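You operate a simulated robot arm through the tools that you are given. There is no shell and no other tool. Be economical: measure what you need, move in short steps, check, and stop when the job is done.

You run a simulated robot arm. Do the job below in one go: nothing can be reset, and whatever is moved stays where it is left.

Task
Dip the three open drums and tag the one with least oil.
Fine: stand the reorder tag on its top; hang the rod back in its tube. Set down upright: reorder tag.

It is judged by the outcome, as a careful person would: the job done as asked, and still so three seconds after it is handed in. It fails if anything else is knocked over, pushed out of place, dropped, spilled or broken.

Robot
A 6-joint arm with a two-finger parallel gripper on a trunk, on a base that drives. Base frame: it is fixed to the floor where the robot stands at the start and does not move with it; the origin is under the middle of the robot, x ahead of it, y to its left, z up; the surface under the hand at the start is at about z = 880. Units: mm, rad, N and s.
With the tool pointing down near the work surface it reaches from about 160 to 740 mm from the robot's upright axis, wherever it stands. Its first joint turns from -2.897 to 2.897 rad. Places, roughly: opening of the dip rod tube [400, 0, 600]; reorder tag [750, 1500, 1000]. Payload 3.91 kg.
The TCP is the grasp point between the finger pads, 30 mm short of the fingertips. In the tool frame z runs along the fingers and y along their closing line. The gripper opens to 110 mm. The fingers are 20 mm wide and 10 mm thick; the gripper's body (48 by 112 mm) begins 55 mm behind the TCP.
Orientation is that of the tool frame in the base frame, as [roll, pitch, yaw] about the fixed x, y, z axes, in that order (R = Rz(yaw) Ry(pitch) Rx(roll)). With the fingers straight down and closing along the base's y, the tool's x points along the base's -x, its y along +y and its z along -z.

Tools
- The arm moves only by the tool jog_arm. Its argument "steps" is a list of rows, each a list of 7 numbers: the turn, a rotation vector about the tool's x, y, z in rad, then the shift along the tool's x, y, z in mm, then the finger opening in mm, from 0 to 110. In form: [[ax, ay, az, tx, ty, tz, gripper], ...]. A call has 1 to 20 rows; each row shifts and turns the commanded pose from where the row before left it, along the tool's axes as they then stand. A row lasts 0.2 s, in which the tool goes at most 50 mm and 0.15 rad; a call with a longer step from one row to the next is refused whole, and so is a gripper value outside its range. A pose out of reach is approached as far as the arm can. The call stops where the force on the tool passes 40 N (or 10 N more than at its start, if that is more) or the arm is blocked; 0.2 s more then pass. Each finger travels about 45 mm/s and halts on what it meets, pressing with about 38 N; the grip force reading is that of the motor and also rises with nothing between the fingers. The clock runs only during rows and for 0.2 s after the last one: add rows that do not move to give the fingers time. It gives the time, the measured TCP pose, the force on the tool (base axes), the opening and the grip force at its end, in the units of the frame above (readings bear some noise), with the torque about the TCP (base axes, N m) and any sound that the robot's microphone picked up.
- Cameras (640 x 400 px; columns grow to the right, rows downward): "scene" is now at [22.8, 152.6, 1559]; the picture's right is [-0.00, -1.00, 0.00], its down [-0.68, 0.00, -0.73] and it looks along [0.73, -0.00, -0.68] (base axes); focal length 222 px, centre (320, 200). "wrist" rides on the gripper at [71, 22, -107] in the tool frame; the picture's right is [-0.29, 0.96, 0.00], its down [-0.76, -0.23, -0.61] and it looks along [-0.58, -0.18, 0.79] (tool axes); focal length 243 px, centre (320, 200).
- capture(camera): a new picture of that camera. No time passes.
- lift_body(by): slides the trunk up (or, below 0, down) by that many mm; the arm and the scene camera ride with it, the base frame stays. It gives what a move gives, with no picture.
- base_move(legs): drives the robot by 1 to 6 legs, each [ahead, left, turn to the left] in mm, mm and rad, along the robot's own axes; the way and the turn of a leg run together, so that a leg with both is an arc; at most 1500 mm and 3.142 rad a leg. The arm and the cameras ride along, it lands a little off, and it stops where it bumps. It gives what a move gives.
- head_to(pan, tilt): turns the head with the scene camera to pan (to the left, within 1.501 rad either way) and tilt (down, from -0.506 to 1.204), counted from straight ahead of the robot. It gives what a move gives.
- locate(camera, pixels): for up to 12 pixels [column, row] of the newest picture of that camera ("zoom" is the newest enlarged one), the place [x, y, z] in the base frame of the surface seen there, good to about 3 mm. No time passes.
- close_up(camera, box): a new picture of the part [left, top, right, bottom] of that camera's present view, enlarged. No time passes.
- close_job(): hands the job in; it is judged then, once.

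Go step by step. Measure first, check grasps and placings, and put right what went wrong. The budget is 80 turns and 60 pictures, counting those below and the enlarged ones. Unless the task says otherwise, let go and move clear before handing in, and close with one line.

The tools are called after ">>>" as name(argument=value, ...) on one line, values as JSON. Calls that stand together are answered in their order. jog_arm: Moves the arm, as the interface text tells. Its arguments: {"type":"object","properties":{"steps":{"type":"array","items":{"type":"array","items":{"type":"number"}}}},"required":["steps"]} The other tools are called the same way: lift_body (by) slides the trunk up or down; base_move (legs) drives the base; head_to (pan, tilt) turns the head that bears the scene camera; capture (camera) takes a picture; locate (camera, pixels) gives the place of the surface under pixels of a picture; close_up (camera, box) takes an enlarged picture of a part of a camera's view; close_job () hands the job in.

At the start:

```text
time: 0.0
tcp_pos: [466.7, 20.5, 999.6]
tool_rot: [3.141, 0.001, 3.141]
ft_force: [0.6, 0.1, -0.4]
moment: [-0.03, -0.03, 0.04]
finger_gap: 110.1
grasp_force: 0.0
trunk travel left (down, up): [-525.0, 65.0]
robot x, y, heading: [0.3, 2.2, 0.003]
head pan, tilt: [0.0, 0.749]
```

scene: 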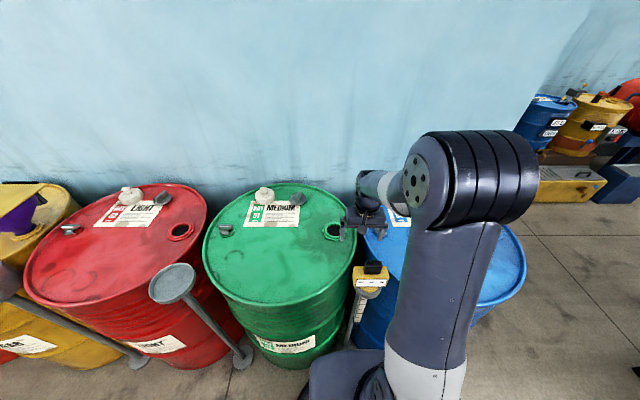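
wrist: 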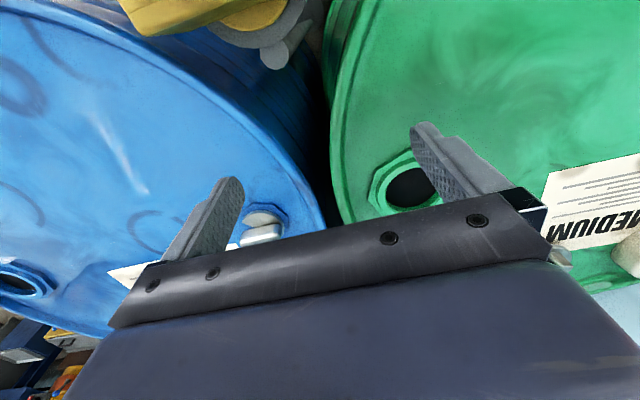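

The picture shows red, green and blue drums with open bungs and a yellow-topped dip rod near (370,280). I'll look closer at the rod and the drums.

>>> close_up(camera="scene", box=[320, 200, 420, 340])

>>> close_up(camera="scene", box=[0, 170, 380, 370])

>>> locate(camera="scene", pixels=[[370, 268], [370, 282], [332, 230], [180, 231], [290, 270], [110, 270], [500, 270], [15, 215], [170, 283], [265, 192], [300, 198], [225, 230]])

>>> head_to(pan=0.9, tilt=0.6)

>>> capture(camera="scene")

```text
2.86 times, centred on (370, 270) of scene
```

zoom: 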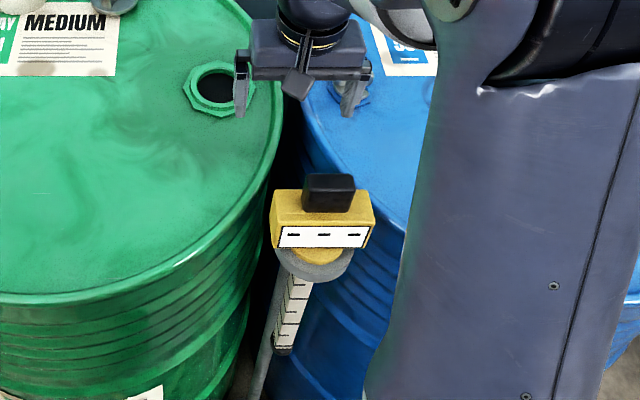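

```text
1.68 times, centred on (190, 270) of scene
```

zoom: 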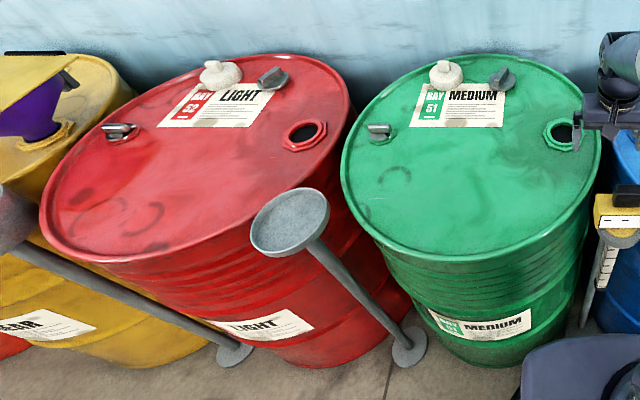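

```text
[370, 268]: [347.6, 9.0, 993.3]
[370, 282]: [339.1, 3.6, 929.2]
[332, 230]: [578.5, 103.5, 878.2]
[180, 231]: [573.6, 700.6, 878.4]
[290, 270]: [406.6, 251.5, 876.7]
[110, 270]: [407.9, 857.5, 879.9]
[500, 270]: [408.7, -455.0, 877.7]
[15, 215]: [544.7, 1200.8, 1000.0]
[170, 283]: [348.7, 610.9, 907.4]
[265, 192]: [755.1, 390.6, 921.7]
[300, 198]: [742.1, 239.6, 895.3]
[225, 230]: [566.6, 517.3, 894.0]
```

```text
time: 1.2
tcp_pos: [467.1, 20.7, 999.8]
tool_rot: [-3.142, 0.0, -3.142]
ft_force: [0.2, -0.1, 0.0]
moment: [-0.02, 0.01, 0.0]
finger_gap: 110.3
grasp_force: 0.0
trunk travel left (down, up): [-525.0, 65.0]
robot x, y, heading: [-2.3, -2.8, -0.004]
head pan, tilt: [0.901, 0.6]
```

```text
55 pictures are left
```

scene: 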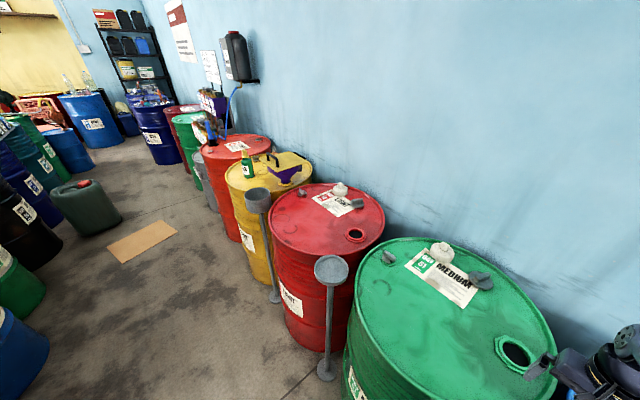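

The drums run along the wall to the left. I'll zoom on the yellow drum area for the tag, and on the floor-side stands.

>>> close_up(camera="scene", box=[190, 120, 350, 220])

>>> locate(camera="scene", pixels=[[247, 165], [270, 160], [290, 174], [257, 200], [332, 268], [326, 370], [274, 297], [338, 190], [270, 180], [235, 150], [355, 235], [514, 352]])

>>> head_to(pan=-0.6, tilt=0.75)

>>> capture(camera="scene")

```text
4.00 times, centred on (270, 170) of scene
```

zoom: 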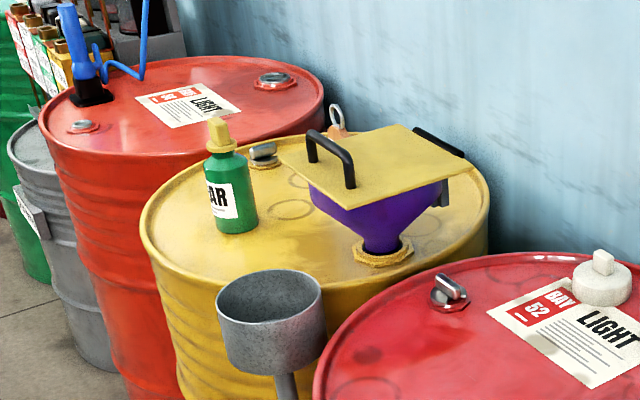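

```text
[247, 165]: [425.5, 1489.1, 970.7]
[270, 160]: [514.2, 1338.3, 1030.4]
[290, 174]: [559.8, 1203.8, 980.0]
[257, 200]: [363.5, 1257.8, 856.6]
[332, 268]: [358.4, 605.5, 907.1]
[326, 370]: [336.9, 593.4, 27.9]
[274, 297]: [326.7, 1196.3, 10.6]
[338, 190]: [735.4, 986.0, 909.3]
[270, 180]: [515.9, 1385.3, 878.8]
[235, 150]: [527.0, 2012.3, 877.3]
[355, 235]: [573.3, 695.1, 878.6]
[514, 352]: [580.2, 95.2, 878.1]
```

```text
time: 2.8
tcp_pos: [467.2, 19.6, 1000.4]
tool_rot: [-3.14, 0.001, -3.142]
ft_force: [-0.2, -0.2, 0.2]
moment: [-0.01, -0.01, -0.01]
finger_gap: 110.0
grasp_force: 0.0
trunk travel left (down, up): [-525.0, 65.0]
robot x, y, heading: [-0.5, 0.1, 0.004]
head pan, tilt: [-0.6, 0.75]
```

```text
53 pictures are left
```

scene: 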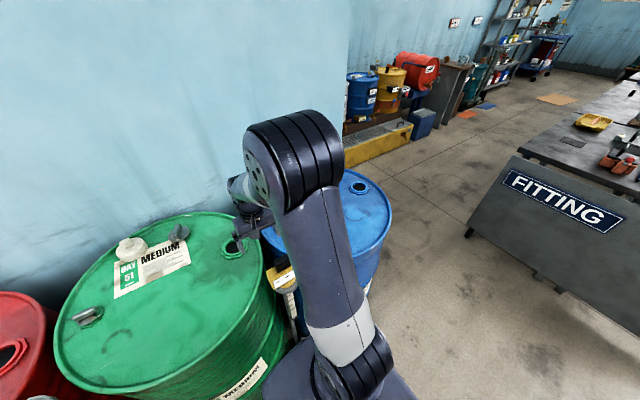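

The blue drum's open bung shows at (358,187), and the tag is the orange piece with a ring behind the funnel board. I'll locate the blue drum features and look closer at rod and tag.

>>> locate(camera="scene", pixels=[[358, 187], [350, 230], [232, 248], [283, 278], [270, 262], [290, 300], [180, 232], [386, 215]])

>>> close_up(camera="scene", box=[200, 150, 420, 300])

>>> close_up(camera="wrist", box=[100, 0, 340, 150])

```text
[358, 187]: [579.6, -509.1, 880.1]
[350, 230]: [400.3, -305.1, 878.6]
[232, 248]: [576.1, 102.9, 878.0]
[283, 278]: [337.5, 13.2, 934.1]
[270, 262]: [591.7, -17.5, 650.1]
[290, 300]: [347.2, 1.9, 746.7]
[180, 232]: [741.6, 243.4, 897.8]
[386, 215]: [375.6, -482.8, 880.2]
```

```text
2.67 times, centred on (310, 225) of scene
```

zoom: 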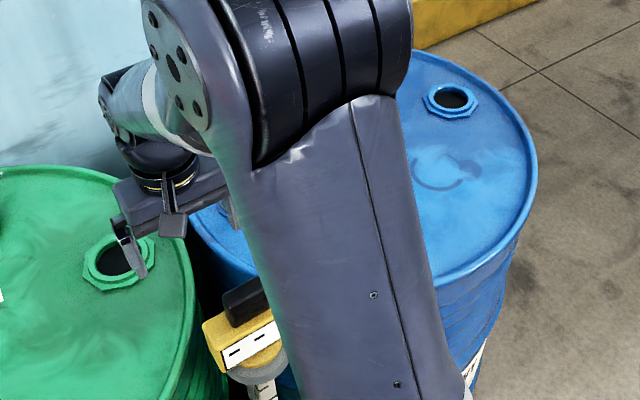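

```text
2.67 times, centred on (220, 75) of wrist
```

zoom: 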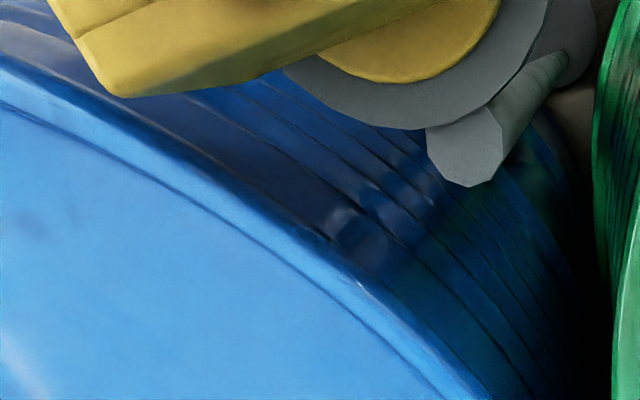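

Bungs: blue (580,-509), green (577,103), red (574,698), all at z≈878. I'll move the hand aside to see the rod clearly.

>>> jog_arm(steps=[[0, 0, 0, 0, 45, -20, 110], [0, 0, 0, 0, 45, -20, 110], [0, 0, 0, 0, 45, -20, 110], [0, 0, 0, 0, 45, 0, 110], [0, 0, 0, 0, 45, 0, 110], [0, 0, 0, 0, 45, 0, 110], [0, 0, 0, 0, 45, 0, 110]])

>>> head_to(pan=-0.3, tilt=0.95)

>>> capture(camera="scene")

>>> capture(camera="wrist")

```text
time: 4.4
tcp_pos: [467.6, 337.3, 1059.1]
tool_rot: [3.141, -0.001, 3.141]
ft_force: [0.9, -0.2, 0.6]
moment: [0.02, 0.03, -0.02]
finger_gap: 110.2
grasp_force: 0.0
trunk travel left (down, up): [-525.0, 65.0]
robot x, y, heading: [-1.2, -0.6, 0.002]
head pan, tilt: [-0.6, 0.75]
```

```text
time: 5.2
tcp_pos: [467.4, 335.5, 1059.3]
tool_rot: [3.141, 0.001, -3.142]
ft_force: [-0.1, -0.3, -0.4]
moment: [-0.02, -0.02, 0.0]
finger_gap: 109.7
grasp_force: 0.1
trunk travel left (down, up): [-525.0, 65.0]
robot x, y, heading: [4.1, 1.7, 0.003]
head pan, tilt: [-0.3, 0.949]
```

```text
50 pictures are left
```

scene: 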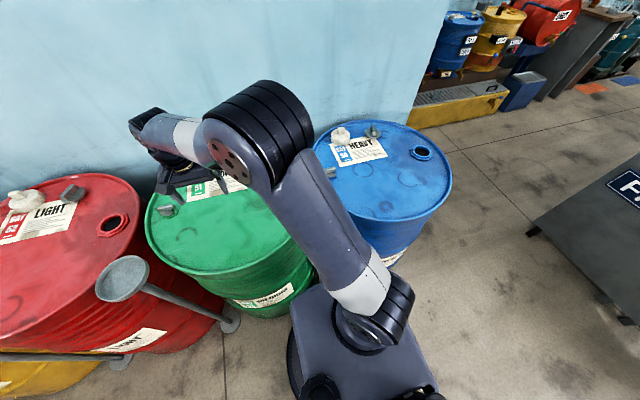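

```text
49 pictures are left
```

wrist: 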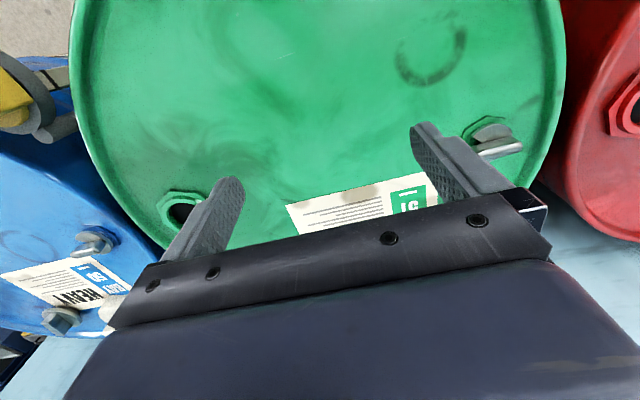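

The arm hides the rod; I'll swing the hand to the right instead.

>>> jog_arm(steps=[[0, 0, 0, 0, -48, -10, 110], [0, 0, 0, 0, -48, 0, 110], [0, 0, 0, 0, -48, 0, 110], [0, 0, 0, 0, -48, 0, 110], [0, 0, 0, 0, -48, 0, 110], [0, 0, 0, 0, -48, 0, 110], [0, 0, 0, 0, -48, 0, 110], [0, 0, 0, 0, -48, 0, 110], [0, 0, 0, 0, -48, 0, 110], [0, 0, 0, 0, -48, 0, 110], [0, 0, 0, 0, -48, 0, 110], [0, 0, 0, 0, -48, 0, 110]])

>>> head_to(pan=-0.3, tilt=1.0)

>>> capture(camera="scene")

>>> close_up(camera="scene", box=[220, 150, 380, 300])

```text
time: 7.8
tcp_pos: [466.4, -240.6, 1070.5]
tool_rot: [-3.141, 0.001, 3.141]
ft_force: [-0.4, -0.6, 0.5]
moment: [0.02, 0.02, -0.02]
finger_gap: 110.1
grasp_force: 0.0
trunk travel left (down, up): [-525.0, 65.0]
robot x, y, heading: [0.6, -2.4, -0.001]
head pan, tilt: [-0.3, 0.949]
```

```text
time: 8.4
tcp_pos: [466.7, -239.6, 1068.7]
tool_rot: [3.141, 0.0, -3.141]
ft_force: [0.2, -1.1, -0.1]
moment: [0.01, -0.04, 0.01]
finger_gap: 109.9
grasp_force: 0.1
trunk travel left (down, up): [-525.0, 65.0]
robot x, y, heading: [1.5, -1.5, -0.001]
head pan, tilt: [-0.3, 1.0]
```

```text
48 pictures are left
```

scene: 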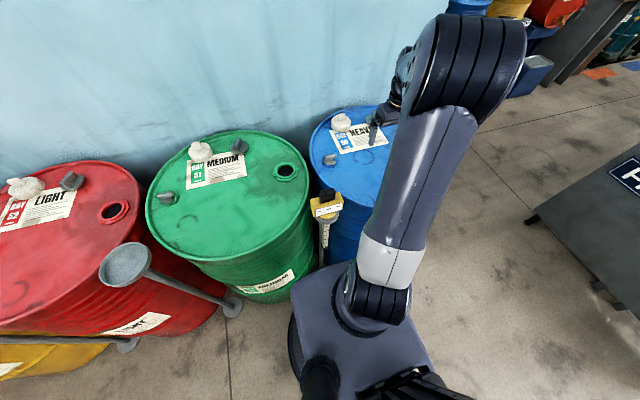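

```text
2.67 times, centred on (300, 225) of scene
```

zoom: 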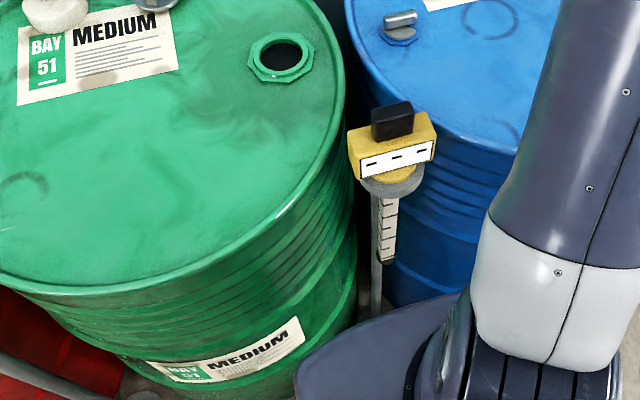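

The rod hangs in a ring on a post, with a display showing "- - -". I'll measure its parts.

>>> close_up(camera="scene", box=[295, 180, 355, 260])

>>> locate(camera="zoom", pixels=[[320, 75], [300, 100], [340, 100], [320, 140], [290, 165], [340, 220], [330, 260], [330, 300], [320, 180], [250, 130], [400, 130], [300, 60]])

```text
5.00 times, centred on (325, 220) of scene
```

zoom: 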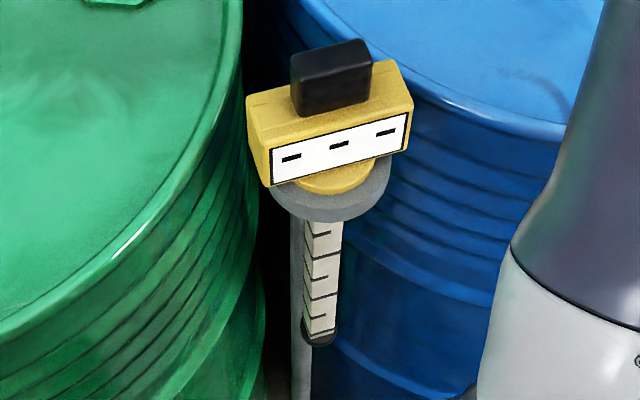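

```text
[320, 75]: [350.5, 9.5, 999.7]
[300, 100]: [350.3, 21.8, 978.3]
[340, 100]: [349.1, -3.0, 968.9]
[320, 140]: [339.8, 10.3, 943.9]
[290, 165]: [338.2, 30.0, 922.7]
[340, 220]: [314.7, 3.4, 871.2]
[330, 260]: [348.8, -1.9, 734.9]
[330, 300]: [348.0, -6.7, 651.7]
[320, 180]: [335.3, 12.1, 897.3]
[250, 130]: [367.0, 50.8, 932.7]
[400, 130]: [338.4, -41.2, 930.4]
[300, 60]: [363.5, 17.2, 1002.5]
```

The knob is around (357,5,~990). I'll bring the hand over it to view it with the wrist camera.

>>> jog_arm(steps=[[0, 0, 0, 15, 40, -15, 110], [0, 0, 0, 20, 40, -15, 110], [0, 0, 0, 20, 40, 0, 110], [0, 0, 0, 20, 40, 0, 110], [0, 0, 0, 20, 40, 0, 110], [0, 0, 0, 15, 45, 0, 110]])

>>> capture(camera="wrist")

```text
time: 9.8
tcp_pos: [357.5, 4.0, 1101.6]
tool_rot: [-3.14, -0.001, 3.14]
ft_force: [1.3, 0.2, 0.3]
moment: [0.0, -0.01, -0.02]
finger_gap: 110.2
grasp_force: 0.1
trunk travel left (down, up): [-525.0, 65.0]
robot x, y, heading: [2.6, -3.0, 0.0]
head pan, tilt: [-0.3, 1.0]
```

```text
45 pictures are left
```

wrist: 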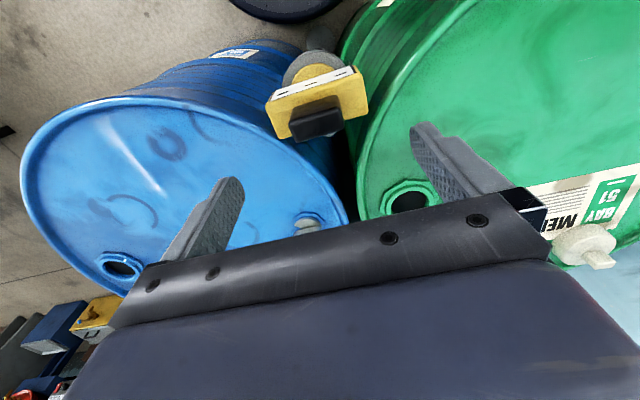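

>>> close_up(camera="wrist", box=[250, 40, 390, 150])

>>> locate(camera="wrist", pixels=[[293, 112], [339, 103], [342, 128], [296, 138], [316, 120], [270, 110], [360, 80], [366, 108], [280, 136], [315, 55]])

```text
3.64 times, centred on (320, 95) of wrist
```

zoom: 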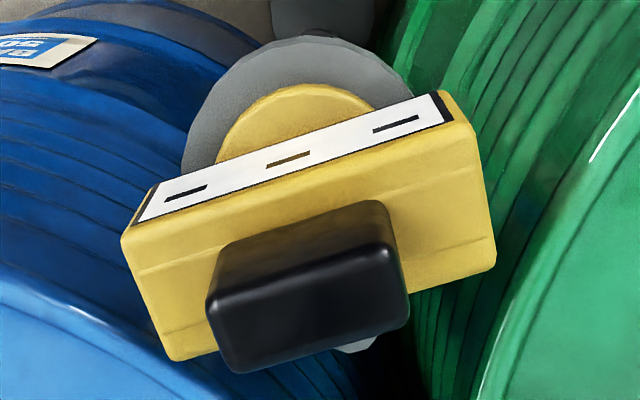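

```text
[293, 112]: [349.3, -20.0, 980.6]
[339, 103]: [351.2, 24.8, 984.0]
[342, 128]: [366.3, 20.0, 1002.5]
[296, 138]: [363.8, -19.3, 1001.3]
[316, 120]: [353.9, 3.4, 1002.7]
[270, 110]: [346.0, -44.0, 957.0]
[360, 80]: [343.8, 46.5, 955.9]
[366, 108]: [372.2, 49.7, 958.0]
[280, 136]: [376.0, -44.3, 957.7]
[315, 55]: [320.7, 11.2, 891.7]
```

Knob spans x 349–370, y −20…22, z 957–1003. I'll descend to TCP z≈992 and close along y.

>>> jog_arm(steps=[[0, 0, 0, -2.5, -3, 40, 90], [0, 0, 0, 0, 0, 40, 80], [0, 0, 0, 0, 0, 20, 70], [0, 0, 0, 0, 0, 10, 60], [0, 0, 0, 0, 0, 0, 30], [0, 0, 0, 0, 0, 0, 30], [0, 0, 0, 0, 0, 0, 30], [0, 0, 0, 0, 0, 0, 30]])

>>> close_up(camera="scene", box=[280, 160, 380, 260])

```text
time: 11.6
tcp_pos: [360.7, 1.1, 989.3]
tool_rot: [3.142, 0.0, 3.141]
ft_force: [-0.4, 0.6, -0.3]
moment: [-0.02, 0.01, 0.01]
finger_gap: 47.8
grasp_force: 37.3
trunk travel left (down, up): [-525.0, 65.0]
robot x, y, heading: [1.1, 3.1, -0.0]
head pan, tilt: [-0.3, 1.0]
```

```text
4.00 times, centred on (330, 210) of scene
```

zoom: 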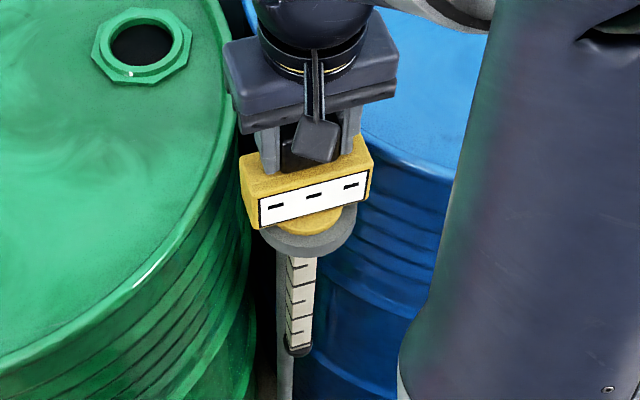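

Grip holds at 47.8 mm. I'll lift straight up: trunk first, then the arm.

>>> lift_body(by=65)

>>> jog_arm(steps=[[0, 0, 0, 0, 0, -30, 30], [0, 0, 0, 0, 0, -30, 30], [0, 0, 0, 0, 0, -30, 30], [0, 0, 0, 0, 0, -30, 30], [0, 0, 0, 0, 0, -30, 30], [0, 0, 0, 0, 0, -30, 30], [0, 0, 0, 0, 0, -30, 30], [0, 0, 0, 0, 0, -30, 30], [0, 0, 0, 0, 0, -30, 30]])

>>> capture(camera="scene")

```text
time: 12.7
tcp_pos: [361.1, 1.3, 1054.9]
tool_rot: [3.141, 0.0, -3.142]
ft_force: [0.8, -0.4, -3.3]
moment: [-0.01, -0.01, 0.01]
finger_gap: 47.9
grasp_force: 38.0
trunk travel left (down, up): [-590.0, 0.0]
robot x, y, heading: [-1.6, 1.7, -0.003]
head pan, tilt: [-0.3, 1.0]
```

```text
time: 14.7
tcp_pos: [359.9, 2.1, 1324.6]
tool_rot: [3.14, -0.001, -3.141]
ft_force: [0.8, -1.2, -1.3]
moment: [0.02, 0.05, 0.02]
finger_gap: 47.6
grasp_force: 37.9
trunk travel left (down, up): [-590.0, 0.0]
robot x, y, heading: [3.1, 1.1, -0.003]
head pan, tilt: [-0.3, 1.0]
```

```text
42 pictures are left
```

scene: 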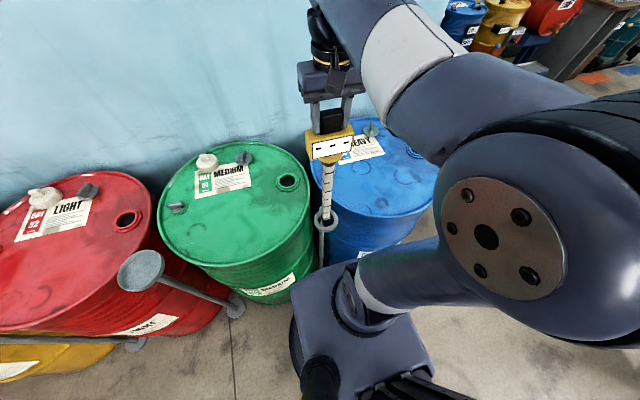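

The rod is coming up; its lower end appears near the ring at (327,217). I'll locate its end.

>>> close_up(camera="scene", box=[290, 110, 370, 240])

>>> locate(camera="scene", pixels=[[327, 180], [326, 205], [325, 211], [328, 224], [316, 212], [337, 218], [331, 152]])

```text
3.08 times, centred on (330, 175) of scene
```

zoom: 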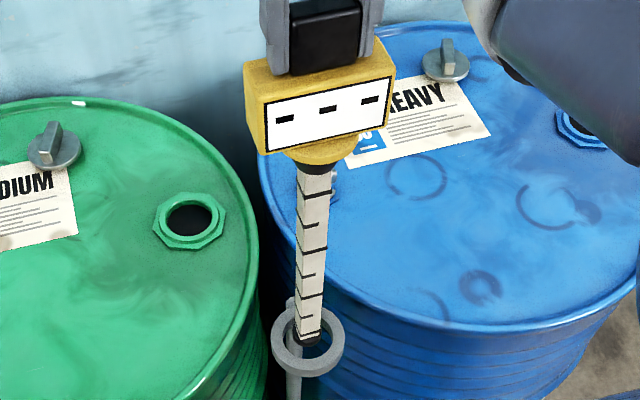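

```text
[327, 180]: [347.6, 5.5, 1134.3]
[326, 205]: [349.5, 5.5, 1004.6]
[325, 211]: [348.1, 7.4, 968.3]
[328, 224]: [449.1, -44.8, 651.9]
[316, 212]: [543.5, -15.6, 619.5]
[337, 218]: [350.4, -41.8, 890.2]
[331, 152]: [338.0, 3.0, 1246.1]
```

Rod tip is at about z 958 now (TCP 1325), so tip ≈ TCP − 365, clear of the ring and drum top. I'll measure the green bung's rim accurately.

>>> locate(camera="zoom", pixels=[[161, 220], [222, 212], [190, 197], [186, 238], [192, 216], [277, 340], [340, 345], [305, 375], [292, 305]])

>>> jog_arm(steps=[[0, 0, 0, -30, 15, 0, 30], [0, 0, 0, -30, 15, 0, 30], [0, 0, 0, -30, 15, 0, 30], [0, 0, 0, -30, 15, 0, 30], [0, 0, 0, -30, 15, 0, 30], [0, 0, 0, -30, 15, 0, 30], [0, 0, 0, -30, 10, 0, 30], [0, 0, 0, 0, 0, 0, 30]])

>>> capture(camera="scene")

>>> capture(camera="wrist")

```text
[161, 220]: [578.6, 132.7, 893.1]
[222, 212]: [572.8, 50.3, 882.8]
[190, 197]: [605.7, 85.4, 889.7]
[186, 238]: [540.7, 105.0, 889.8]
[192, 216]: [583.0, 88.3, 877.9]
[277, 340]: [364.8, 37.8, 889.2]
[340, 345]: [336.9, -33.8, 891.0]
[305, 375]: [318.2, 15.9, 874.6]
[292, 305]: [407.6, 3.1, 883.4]
```

```text
time: 16.5
tcp_pos: [569.8, 102.3, 1323.5]
tool_rot: [3.14, -0.001, -3.14]
ft_force: [-0.6, -0.3, -1.7]
moment: [-0.02, -0.02, -0.01]
finger_gap: 47.9
grasp_force: 37.5
trunk travel left (down, up): [-590.0, 0.0]
robot x, y, heading: [-0.7, 0.5, -0.003]
head pan, tilt: [-0.3, 1.0]
```

```text
40 pictures are left
```

scene: 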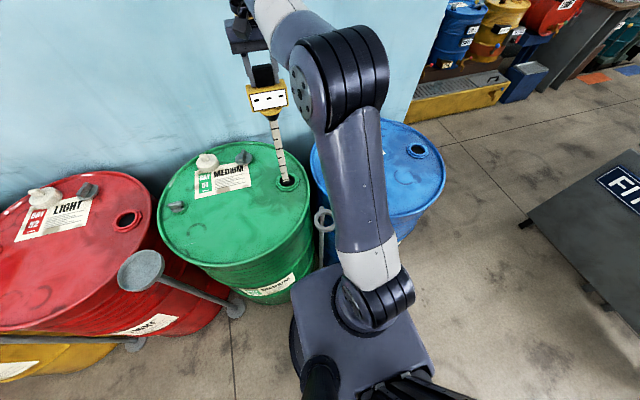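

```text
39 pictures are left
```

wrist: 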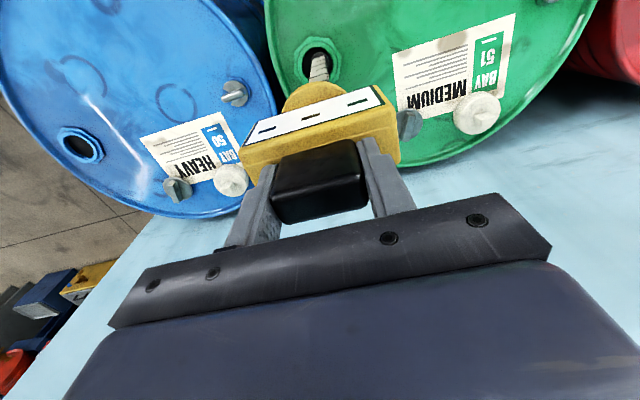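

The rod now hangs over the green bung; I'll check tip against bung centre.

>>> close_up(camera="scene", box=[240, 130, 320, 200])

>>> locate(camera="zoom", pixels=[[275, 100], [320, 300], [335, 360], [340, 385], [312, 425], [444, 440], [375, 460], [390, 382], [380, 350]])

>>> locate(camera="wrist", pixels=[[296, 62], [338, 64], [317, 40], [310, 80]])

```text
5.71 times, centred on (280, 165) of scene
```

zoom: 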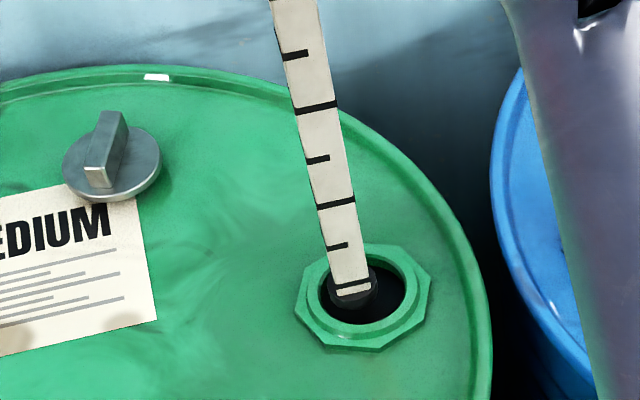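

```text
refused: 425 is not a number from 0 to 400
```

```text
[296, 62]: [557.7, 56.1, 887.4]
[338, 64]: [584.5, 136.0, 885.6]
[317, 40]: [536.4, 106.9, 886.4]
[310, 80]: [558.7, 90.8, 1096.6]
```

>>> locate(camera="zoom", pixels=[[335, 200], [350, 285], [352, 303], [300, 310], [431, 280], [375, 348], [365, 245], [322, 310], [413, 290], [365, 323], [385, 260]])

```text
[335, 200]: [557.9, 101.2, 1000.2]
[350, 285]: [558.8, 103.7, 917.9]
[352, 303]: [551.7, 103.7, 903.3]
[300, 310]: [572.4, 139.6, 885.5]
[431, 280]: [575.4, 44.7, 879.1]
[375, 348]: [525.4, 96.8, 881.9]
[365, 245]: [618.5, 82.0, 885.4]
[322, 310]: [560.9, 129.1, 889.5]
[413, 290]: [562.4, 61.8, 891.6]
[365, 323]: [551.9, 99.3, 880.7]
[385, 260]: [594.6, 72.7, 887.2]
```

Bung centre ≈ (573,94), hole ≈ 65 mm wide; the rod axis is ≈ (570,102). I'll shift by (+3,−8) and lower the rod most of the way.

>>> jog_arm(steps=[[0, 0, 0, -3, -8, 0, 30], [0, 0, 0, 0, 0, 0, 30], [0, 0, 0, 0, 0, 15, 30], [0, 0, 0, 0, 0, 25, 30], [0, 0, 0, 0, 0, 30, 30], [0, 0, 0, 0, 0, 30, 30], [0, 0, 0, 0, 0, 30, 30], [0, 0, 0, 0, 0, 30, 30], [0, 0, 0, 0, 0, 30, 30], [0, 0, 0, 0, 0, 30, 30], [0, 0, 0, 0, 0, 30, 30]])

>>> close_up(camera="scene", box=[230, 110, 330, 200])

```text
time: 18.9
tcp_pos: [574.0, 94.0, 1074.4]
tool_rot: [-3.141, 0.001, -3.141]
ft_force: [0.1, -0.4, -2.4]
moment: [0.03, 0.0, 0.01]
finger_gap: 47.4
grasp_force: 37.8
trunk travel left (down, up): [-590.0, 0.0]
robot x, y, heading: [-0.3, -2.5, -0.001]
head pan, tilt: [-0.3, 1.0]
```

```text
4.44 times, centred on (280, 155) of scene
```

zoom: 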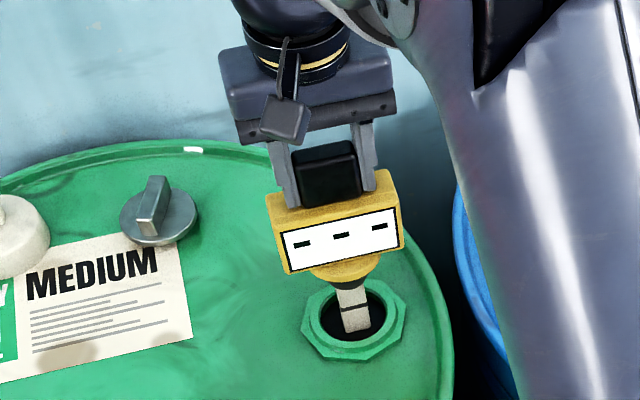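

Rod is in cleanly; the display still reads "- - -". I'll lower it further to its seat gently.

>>> jog_arm(steps=[[0, 0, 0, 0, 0, 20, 30], [0, 0, 0, 0, 0, 20, 30], [0, 0, 0, 0, 0, 15, 30], [0, 0, 0, 0, 0, 10, 30], [0, 0, 0, 0, 0, 4, 30], [0, 0, 0, 0, 0, 4, 30], [0, 0, 0, 0, 0, 4, 30], [0, 0, 0, 0, 0, 0, 30], [0, 0, 0, 0, 0, 0, 30], [0, 0, 0, 0, 0, 0, 30]])

>>> close_up(camera="scene", box=[230, 110, 330, 200])

```text
time: 21.1
tcp_pos: [572.8, 92.9, 997.1]
tool_rot: [-3.142, 0.001, -3.141]
ft_force: [-0.2, 1.2, -2.3]
moment: [0.01, -0.04, 0.01]
finger_gap: 47.8
grasp_force: 38.0
trunk travel left (down, up): [-590.0, 0.0]
robot x, y, heading: [-4.0, 1.6, -0.004]
head pan, tilt: [-0.3, 1.0]
```

```text
4.44 times, centred on (280, 155) of scene
```

zoom: 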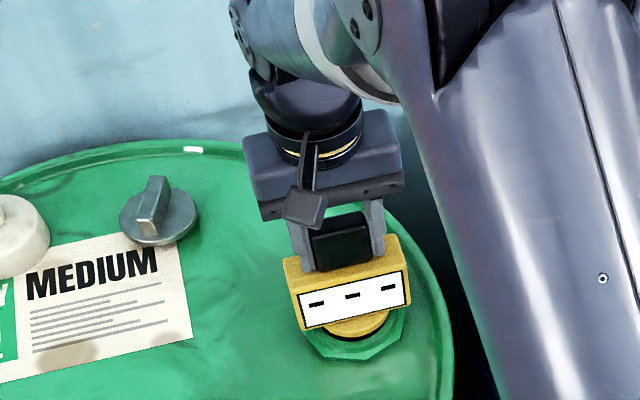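

Still not seated and display blank. I'll lower a few mm at a time until contact.

>>> jog_arm(steps=[[0, 0, 0, 0, 0, 3, 30], [0, 0, 0, 0, 0, 3, 30], [0, 0, 0, 0, 0, 2, 30], [0, 0, 0, 0, 0, 2, 30], [0, 0, 0, 0, 0, 0, 30], [0, 0, 0, 0, 0, 0, 30], [0, 0, 0, 0, 0, 0, 30], [0, 0, 0, 0, 0, 0, 30], [0, 0, 0, 0, 0, 0, 30], [0, 0, 0, 0, 0, 0, 30]])

>>> close_up(camera="scene", box=[230, 110, 330, 200])

```text
time: 23.3
tcp_pos: [572.7, 93.7, 990.1]
tool_rot: [3.14, 0.003, -3.14]
ft_force: [1.5, 0.8, 23.1]
moment: [-0.03, 0.86, 0.01]
finger_gap: 47.7
grasp_force: 37.6
trunk travel left (down, up): [-590.0, 0.0]
robot x, y, heading: [-1.8, -2.3, 0.001]
head pan, tilt: [-0.3, 1.0]
```

```text
4.44 times, centred on (280, 155) of scene
```

zoom: 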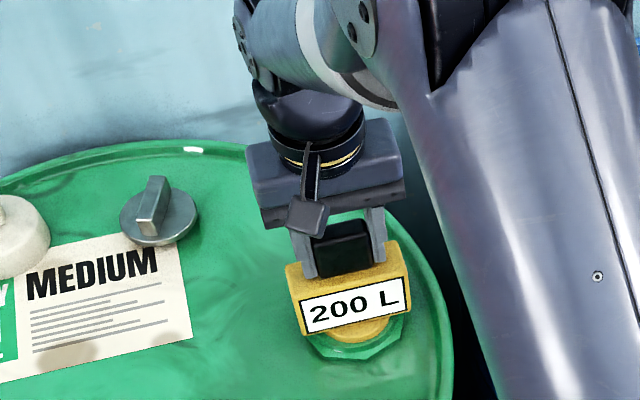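

Green reads 200 L. I'll raise the rod fully out, then retract a bit.

>>> jog_arm(steps=[[0, 0, 0, 0, 0, -5, 30], [0, 0, 0, 0, 0, -15, 30], [0, 0, 0, 0, 0, -30, 30], [0, 0, 0, 0, 0, -35, 30], [0, 0, 0, 0, 0, -35, 30], [0, 0, 0, 0, 0, -35, 30], [0, 0, 0, 0, 0, -35, 30], [0, 0, 0, 0, 0, -35, 30], [0, 0, 0, 0, 0, -35, 30], [0, 0, 0, 0, 0, -35, 30], [0, 0, 0, 0, 0, -35, 30], [0, 0, 0, 0, 0, -35, 30], [0, 0, 0, 0, 0, 0, 30]])

>>> close_up(camera="scene", box=[220, 80, 340, 220])

```text
time: 26.1
tcp_pos: [572.8, 94.3, 1352.7]
tool_rot: [-3.141, 0.001, -3.141]
ft_force: [-0.7, 0.7, -2.0]
moment: [0.02, -0.01, 0.01]
finger_gap: 47.8
grasp_force: 37.8
trunk travel left (down, up): [-590.0, 0.0]
robot x, y, heading: [-1.0, 2.0, -0.001]
head pan, tilt: [-0.3, 1.0]
```

```text
2.86 times, centred on (280, 150) of scene
```

zoom: 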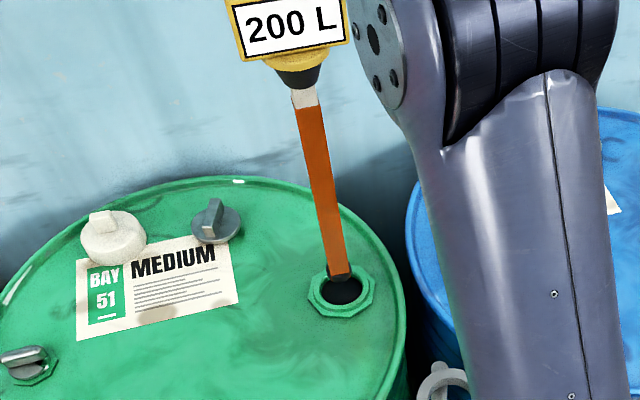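

Display holds 200 L and the rod is oily. I'll let it drain a moment over the bung, raise a bit more, then drive right by 603 mm to the blue drum.

>>> jog_arm(steps=[[0, 0, 0, 0, 0, 0, 30], [0, 0, 0, 0, 0, 0, 30], [0, 0, 0, 0, 0, 0, 30], [0, 0, 0, 0, 0, 0, 30], [0, 0, 0, 0, 0, 0, 30], [0, 0, 0, 0, 0, 0, 30], [0, 0, 0, 0, 0, 0, 30], [0, 0, 0, 0, 0, 0, 30], [0, 0, 0, 0, 0, 0, 30], [0, 0, 0, 0, 0, 0, 30], [0, 0, 0, 0, 0, -20, 30], [0, 0, 0, 0, 0, -20, 30], [0, 0, 0, 0, 0, 0, 30]])

>>> base_move(legs=[[0, -603, 0]])

>>> head_to(pan=-0.15, tilt=0.85)

>>> capture(camera="scene")

```text
time: 28.9
tcp_pos: [560.7, 90.9, 1372.2]
tool_rot: [3.141, 0.005, 3.14]
ft_force: [0.0, 0.5, -1.7]
moment: [0.0, -0.01, 0.0]
finger_gap: 47.6
grasp_force: 38.4
out of reach, approached as far as the arm can: row 11, 12
trunk travel left (down, up): [-590.0, 0.0]
robot x, y, heading: [1.6, 0.8, -0.001]
head pan, tilt: [-0.3, 1.0]
```

```text
time: 32.3
tcp_pos: [559.6, -517.6, 1373.7]
tool_rot: [3.14, 0.003, 3.137]
ft_force: [0.1, 0.0, -2.3]
moment: [0.02, 0.02, 0.01]
finger_gap: 47.4
grasp_force: 37.7
trunk travel left (down, up): [-590.0, 0.0]
robot x, y, heading: [-0.4, -607.3, 0.001]
head pan, tilt: [-0.3, 1.0]
```

```text
time: 33.0
tcp_pos: [560.1, -518.2, 1373.3]
tool_rot: [3.141, 0.003, 3.139]
ft_force: [0.6, -0.4, -2.7]
moment: [0.0, -0.01, 0.02]
finger_gap: 47.5
grasp_force: 38.2
trunk travel left (down, up): [-590.0, 0.0]
robot x, y, heading: [-1.6, -604.8, -0.004]
head pan, tilt: [-0.15, 0.85]
```

```text
33 pictures are left
```

scene: 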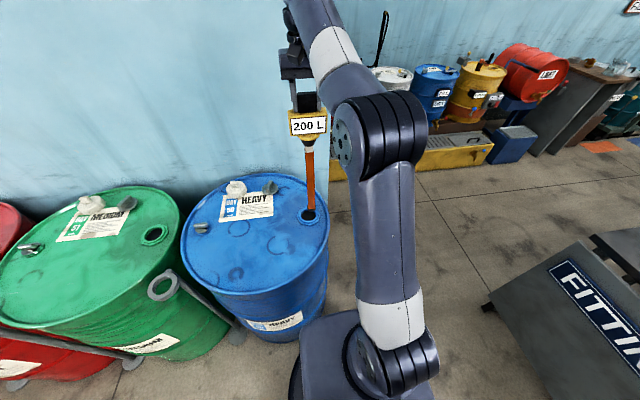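

Over the blue drum now. I'll locate its bung rim and the rod tip.

>>> close_up(camera="scene", box=[260, 150, 360, 240])

>>> jog_arm(steps=[[0, 0, 0, 0, 0, 0, 30]])

```text
4.44 times, centred on (310, 195) of scene
```

zoom: 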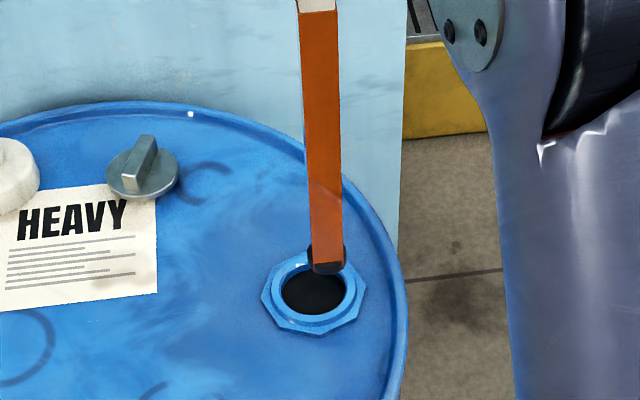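

```text
time: 33.4
tcp_pos: [559.9, -518.1, 1372.8]
tool_rot: [3.141, 0.004, 3.139]
ft_force: [-0.5, -0.2, -2.0]
moment: [-0.01, 0.02, -0.02]
finger_gap: 47.8
grasp_force: 38.0
trunk travel left (down, up): [-590.0, 0.0]
robot x, y, heading: [-0.1, -606.7, -0.003]
head pan, tilt: [-0.15, 0.85]
```

>>> locate(camera="zoom", pixels=[[265, 299], [363, 290], [318, 332], [275, 295], [353, 285], [316, 313], [328, 240], [328, 268], [330, 200], [290, 318], [340, 325]])

```text
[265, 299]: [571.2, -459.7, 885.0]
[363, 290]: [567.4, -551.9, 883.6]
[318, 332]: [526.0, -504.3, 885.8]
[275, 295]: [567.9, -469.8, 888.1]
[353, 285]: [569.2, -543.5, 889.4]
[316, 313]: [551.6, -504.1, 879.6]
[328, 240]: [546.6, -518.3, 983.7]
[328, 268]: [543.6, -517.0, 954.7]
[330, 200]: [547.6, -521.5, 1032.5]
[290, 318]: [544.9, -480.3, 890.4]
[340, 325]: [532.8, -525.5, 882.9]
```

Bung centre ≈ (573,−506); rod axis ≈ (560,−518). I'll lower slightly, shift, and check the pose.

>>> jog_arm(steps=[[0, 0, 0, -6, 6, 10, 30], [0, 0, 0, -7, 6, 10, 30], [0, 0, 0, 0, 0, 0, 30], [0, 0, 0, 0, 0, 0, 30]])

>>> close_up(camera="scene", box=[260, 150, 360, 240])

```text
time: 34.4
tcp_pos: [573.9, -505.8, 1352.3]
tool_rot: [3.141, 0.002, 3.137]
ft_force: [0.5, 0.1, -3.2]
moment: [0.0, -0.03, 0.03]
finger_gap: 47.9
grasp_force: 38.2
trunk travel left (down, up): [-590.0, 0.0]
robot x, y, heading: [-4.1, -610.0, -0.004]
head pan, tilt: [-0.15, 0.85]
```

```text
4.44 times, centred on (310, 195) of scene
```

zoom: 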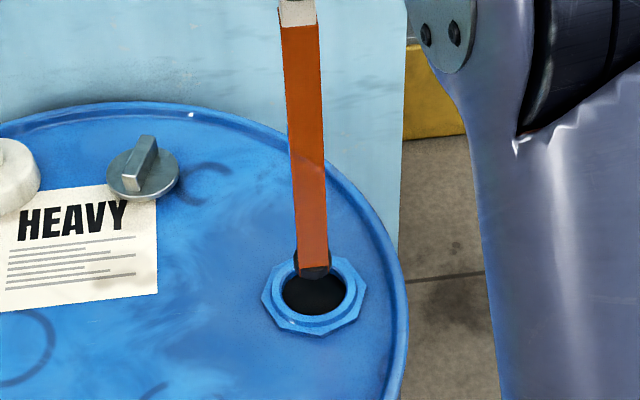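

Aligned over the blue bung. I'll lower to the seat, slowing at the end.

>>> jog_arm(steps=[[0, 0, 0, 0, 0, 30, 30], [0, 0, 0, 0, 0, 30, 30], [0, 0, 0, 0, 0, 30, 30], [0, 0, 0, 0, 0, 30, 30], [0, 0, 0, 0, 0, 30, 30], [0, 0, 0, 0, 0, 30, 30], [0, 0, 0, 0, 0, 30, 30], [0, 0, 0, 0, 0, 30, 30], [0, 0, 0, 0, 0, 30, 30], [0, 0, 0, 0, 0, 30, 30], [0, 0, 0, 0, 0, 30, 30], [0, 0, 0, 0, 0, 18, 30], [0, 0, 0, 0, 0, 5, 30], [0, 0, 0, 0, 0, 3, 30], [0, 0, 0, 0, 0, 2, 30], [0, 0, 0, 0, 0, 2, 30], [0, 0, 0, 0, 0, 2, 30], [0, 0, 0, 0, 0, 0, 30], [0, 0, 0, 0, 0, 0, 30], [0, 0, 0, 0, 0, 0, 30]])

>>> close_up(camera="scene", box=[260, 150, 360, 240])

```text
time: 38.6
tcp_pos: [574.4, -504.2, 991.2]
tool_rot: [3.141, 0.003, 3.138]
ft_force: [0.5, -0.5, -1.4]
moment: [0.01, 0.03, -0.01]
finger_gap: 47.7
grasp_force: 37.8
trunk travel left (down, up): [-590.0, 0.0]
robot x, y, heading: [1.3, -607.4, -0.005]
head pan, tilt: [-0.15, 0.85]
```

```text
4.44 times, centred on (310, 195) of scene
```

zoom: 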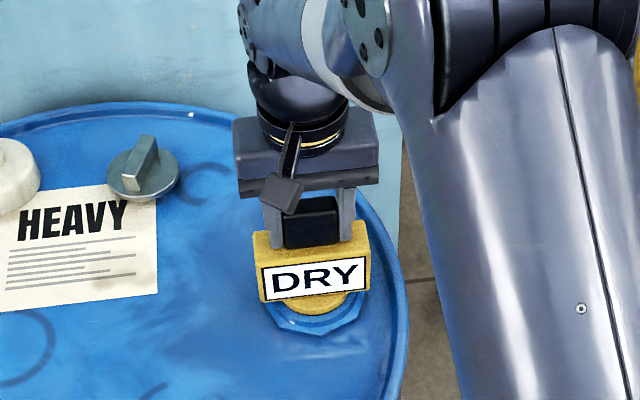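

Display shows "DRY", but there's no seat force yet. I'll lower a bit more to be sure it is seated.

>>> jog_arm(steps=[[0, 0, 0, 0, 0, 2, 30], [0, 0, 0, 0, 0, 2, 30], [0, 0, 0, 0, 0, 0, 30], [0, 0, 0, 0, 0, 0, 30], [0, 0, 0, 0, 0, 0, 30], [0, 0, 0, 0, 0, 0, 30], [0, 0, 0, 0, 0, 0, 30]])

>>> close_up(camera="scene", box=[260, 150, 360, 240])

```text
time: 40.2
tcp_pos: [574.5, -505.1, 990.0]
tool_rot: [3.14, 0.008, 3.138]
ft_force: [5.1, 2.5, 29.5]
moment: [-0.16, 0.44, -0.04]
finger_gap: 47.8
grasp_force: 37.9
trunk travel left (down, up): [-590.0, 0.0]
robot x, y, heading: [1.1, -607.2, -0.002]
head pan, tilt: [-0.15, 0.85]
```

```text
4.44 times, centred on (310, 195) of scene
```

zoom: 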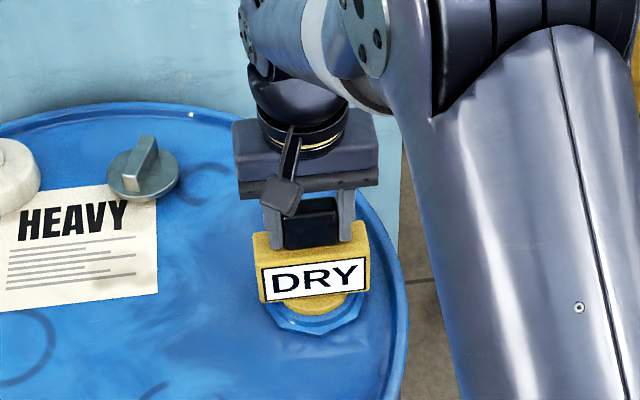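

Blue reads DRY when seated. I'll raise the rod and go left to the red drum.

>>> jog_arm(steps=[[0, 0, 0, 0, 0, -5, 30], [0, 0, 0, 0, 0, -15, 30], [0, 0, 0, 0, 0, -30, 30], [0, 0, 0, 0, 0, -35, 30], [0, 0, 0, 0, 0, -35, 30], [0, 0, 0, 0, 0, -35, 30], [0, 0, 0, 0, 0, -35, 30], [0, 0, 0, 0, 0, -35, 30], [0, 0, 0, 0, 0, -35, 30], [0, 0, 0, 0, 0, -35, 30], [0, 0, 0, 0, 0, -35, 30], [0, 0, 0, 0, 0, -35, 30], [0, 0, 0, 0, 0, 0, 30], [0, 0, 0, 13, 0, -10, 30], [0, 0, 0, 15, 0, -10, 30], [0, 0, 0, 15, 0, 0, 30], [0, 0, 0, 0, 0, 0, 30], [0, 0, 0, 0, 0, 0, 30]])

>>> capture(camera="scene")

```text
time: 44.0
tcp_pos: [529.9, -506.2, 1371.1]
tool_rot: [3.142, 0.005, 3.138]
ft_force: [0.2, -0.3, -2.5]
moment: [0.03, 0.01, 0.0]
finger_gap: 47.5
grasp_force: 38.3
trunk travel left (down, up): [-590.0, 0.0]
robot x, y, heading: [-3.6, -607.4, -0.001]
head pan, tilt: [-0.15, 0.85]
```

```text
28 pictures are left
```

scene: 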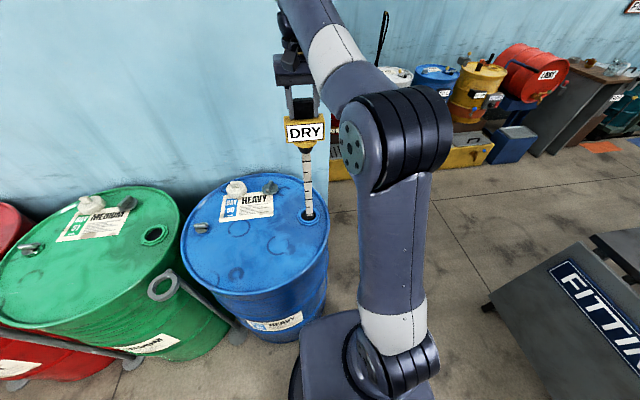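

The rod came out clean, so blue is below the rod's range. I'll drive left 1205 mm to red.

>>> base_move(legs=[[0, 1205, 0]])

>>> capture(camera="scene")

>>> close_up(camera="scene", box=[260, 150, 360, 240])

```text
time: 50.0
tcp_pos: [536.0, 685.6, 1371.6]
tool_rot: [-3.141, 0.003, 3.134]
ft_force: [-0.1, 0.6, -1.9]
moment: [-0.02, 0.02, -0.03]
finger_gap: 47.8
grasp_force: 38.1
trunk travel left (down, up): [-590.0, 0.0]
robot x, y, heading: [3.6, 584.9, -0.011]
head pan, tilt: [-0.15, 0.85]
```

```text
27 pictures are left
```

scene: 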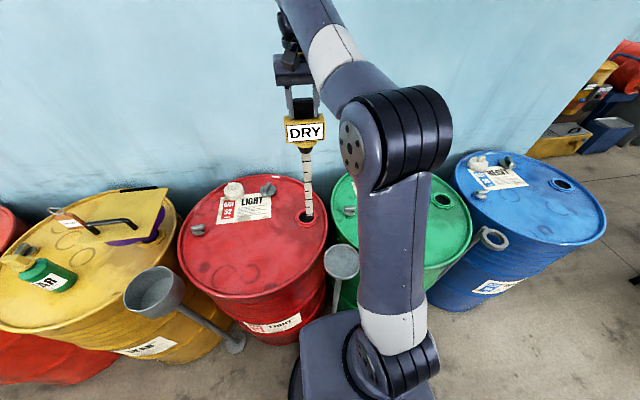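

```text
4.44 times, centred on (310, 195) of scene
```

zoom: 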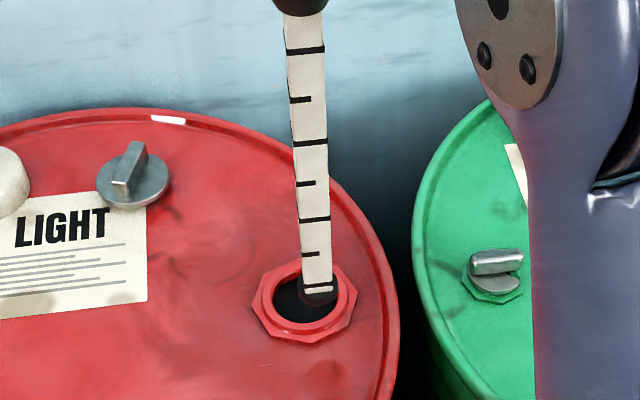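

>>> locate(camera="zoom", pixels=[[253, 307], [356, 296], [307, 340], [263, 298], [346, 298], [302, 321], [315, 240], [316, 280], [280, 331], [335, 331]])

```text
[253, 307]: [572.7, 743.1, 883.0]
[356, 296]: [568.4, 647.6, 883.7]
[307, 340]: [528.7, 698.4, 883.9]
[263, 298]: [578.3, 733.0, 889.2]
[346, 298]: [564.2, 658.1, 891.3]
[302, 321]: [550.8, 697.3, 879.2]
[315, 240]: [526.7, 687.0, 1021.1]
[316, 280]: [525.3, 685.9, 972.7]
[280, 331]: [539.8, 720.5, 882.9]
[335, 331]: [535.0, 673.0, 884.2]
```

Red bung centre ≈ (574,695.5). I'll shift and lower a bit, then verify.

>>> jog_arm(steps=[[0, 0, 0, -12, 3, 6, 30], [0, 0, 0, -13, 3, 7, 30], [0, 0, 0, -13, 4, 7, 30], [0, 0, 0, 0, 0, 0, 30], [0, 0, 0, 0, 0, 0, 30]])

>>> close_up(camera="scene", box=[260, 150, 360, 240])

```text
time: 51.2
tcp_pos: [575.1, 695.1, 1352.1]
tool_rot: [3.141, 0.003, 3.136]
ft_force: [0.6, 0.1, -2.0]
moment: [0.0, 0.0, -0.02]
finger_gap: 47.7
grasp_force: 38.0
trunk travel left (down, up): [-590.0, 0.0]
robot x, y, heading: [0.1, 587.1, -0.006]
head pan, tilt: [-0.15, 0.85]
```

```text
4.44 times, centred on (310, 195) of scene
```

zoom: 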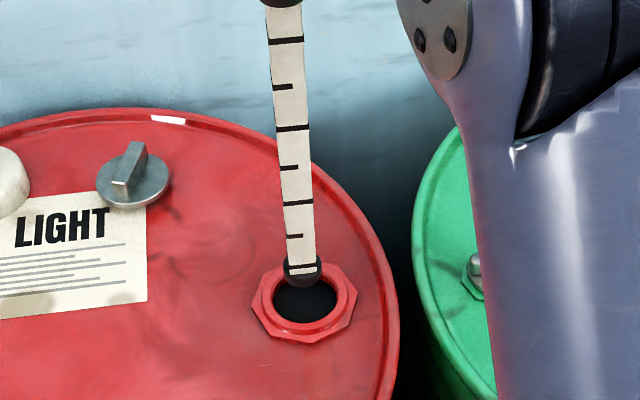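

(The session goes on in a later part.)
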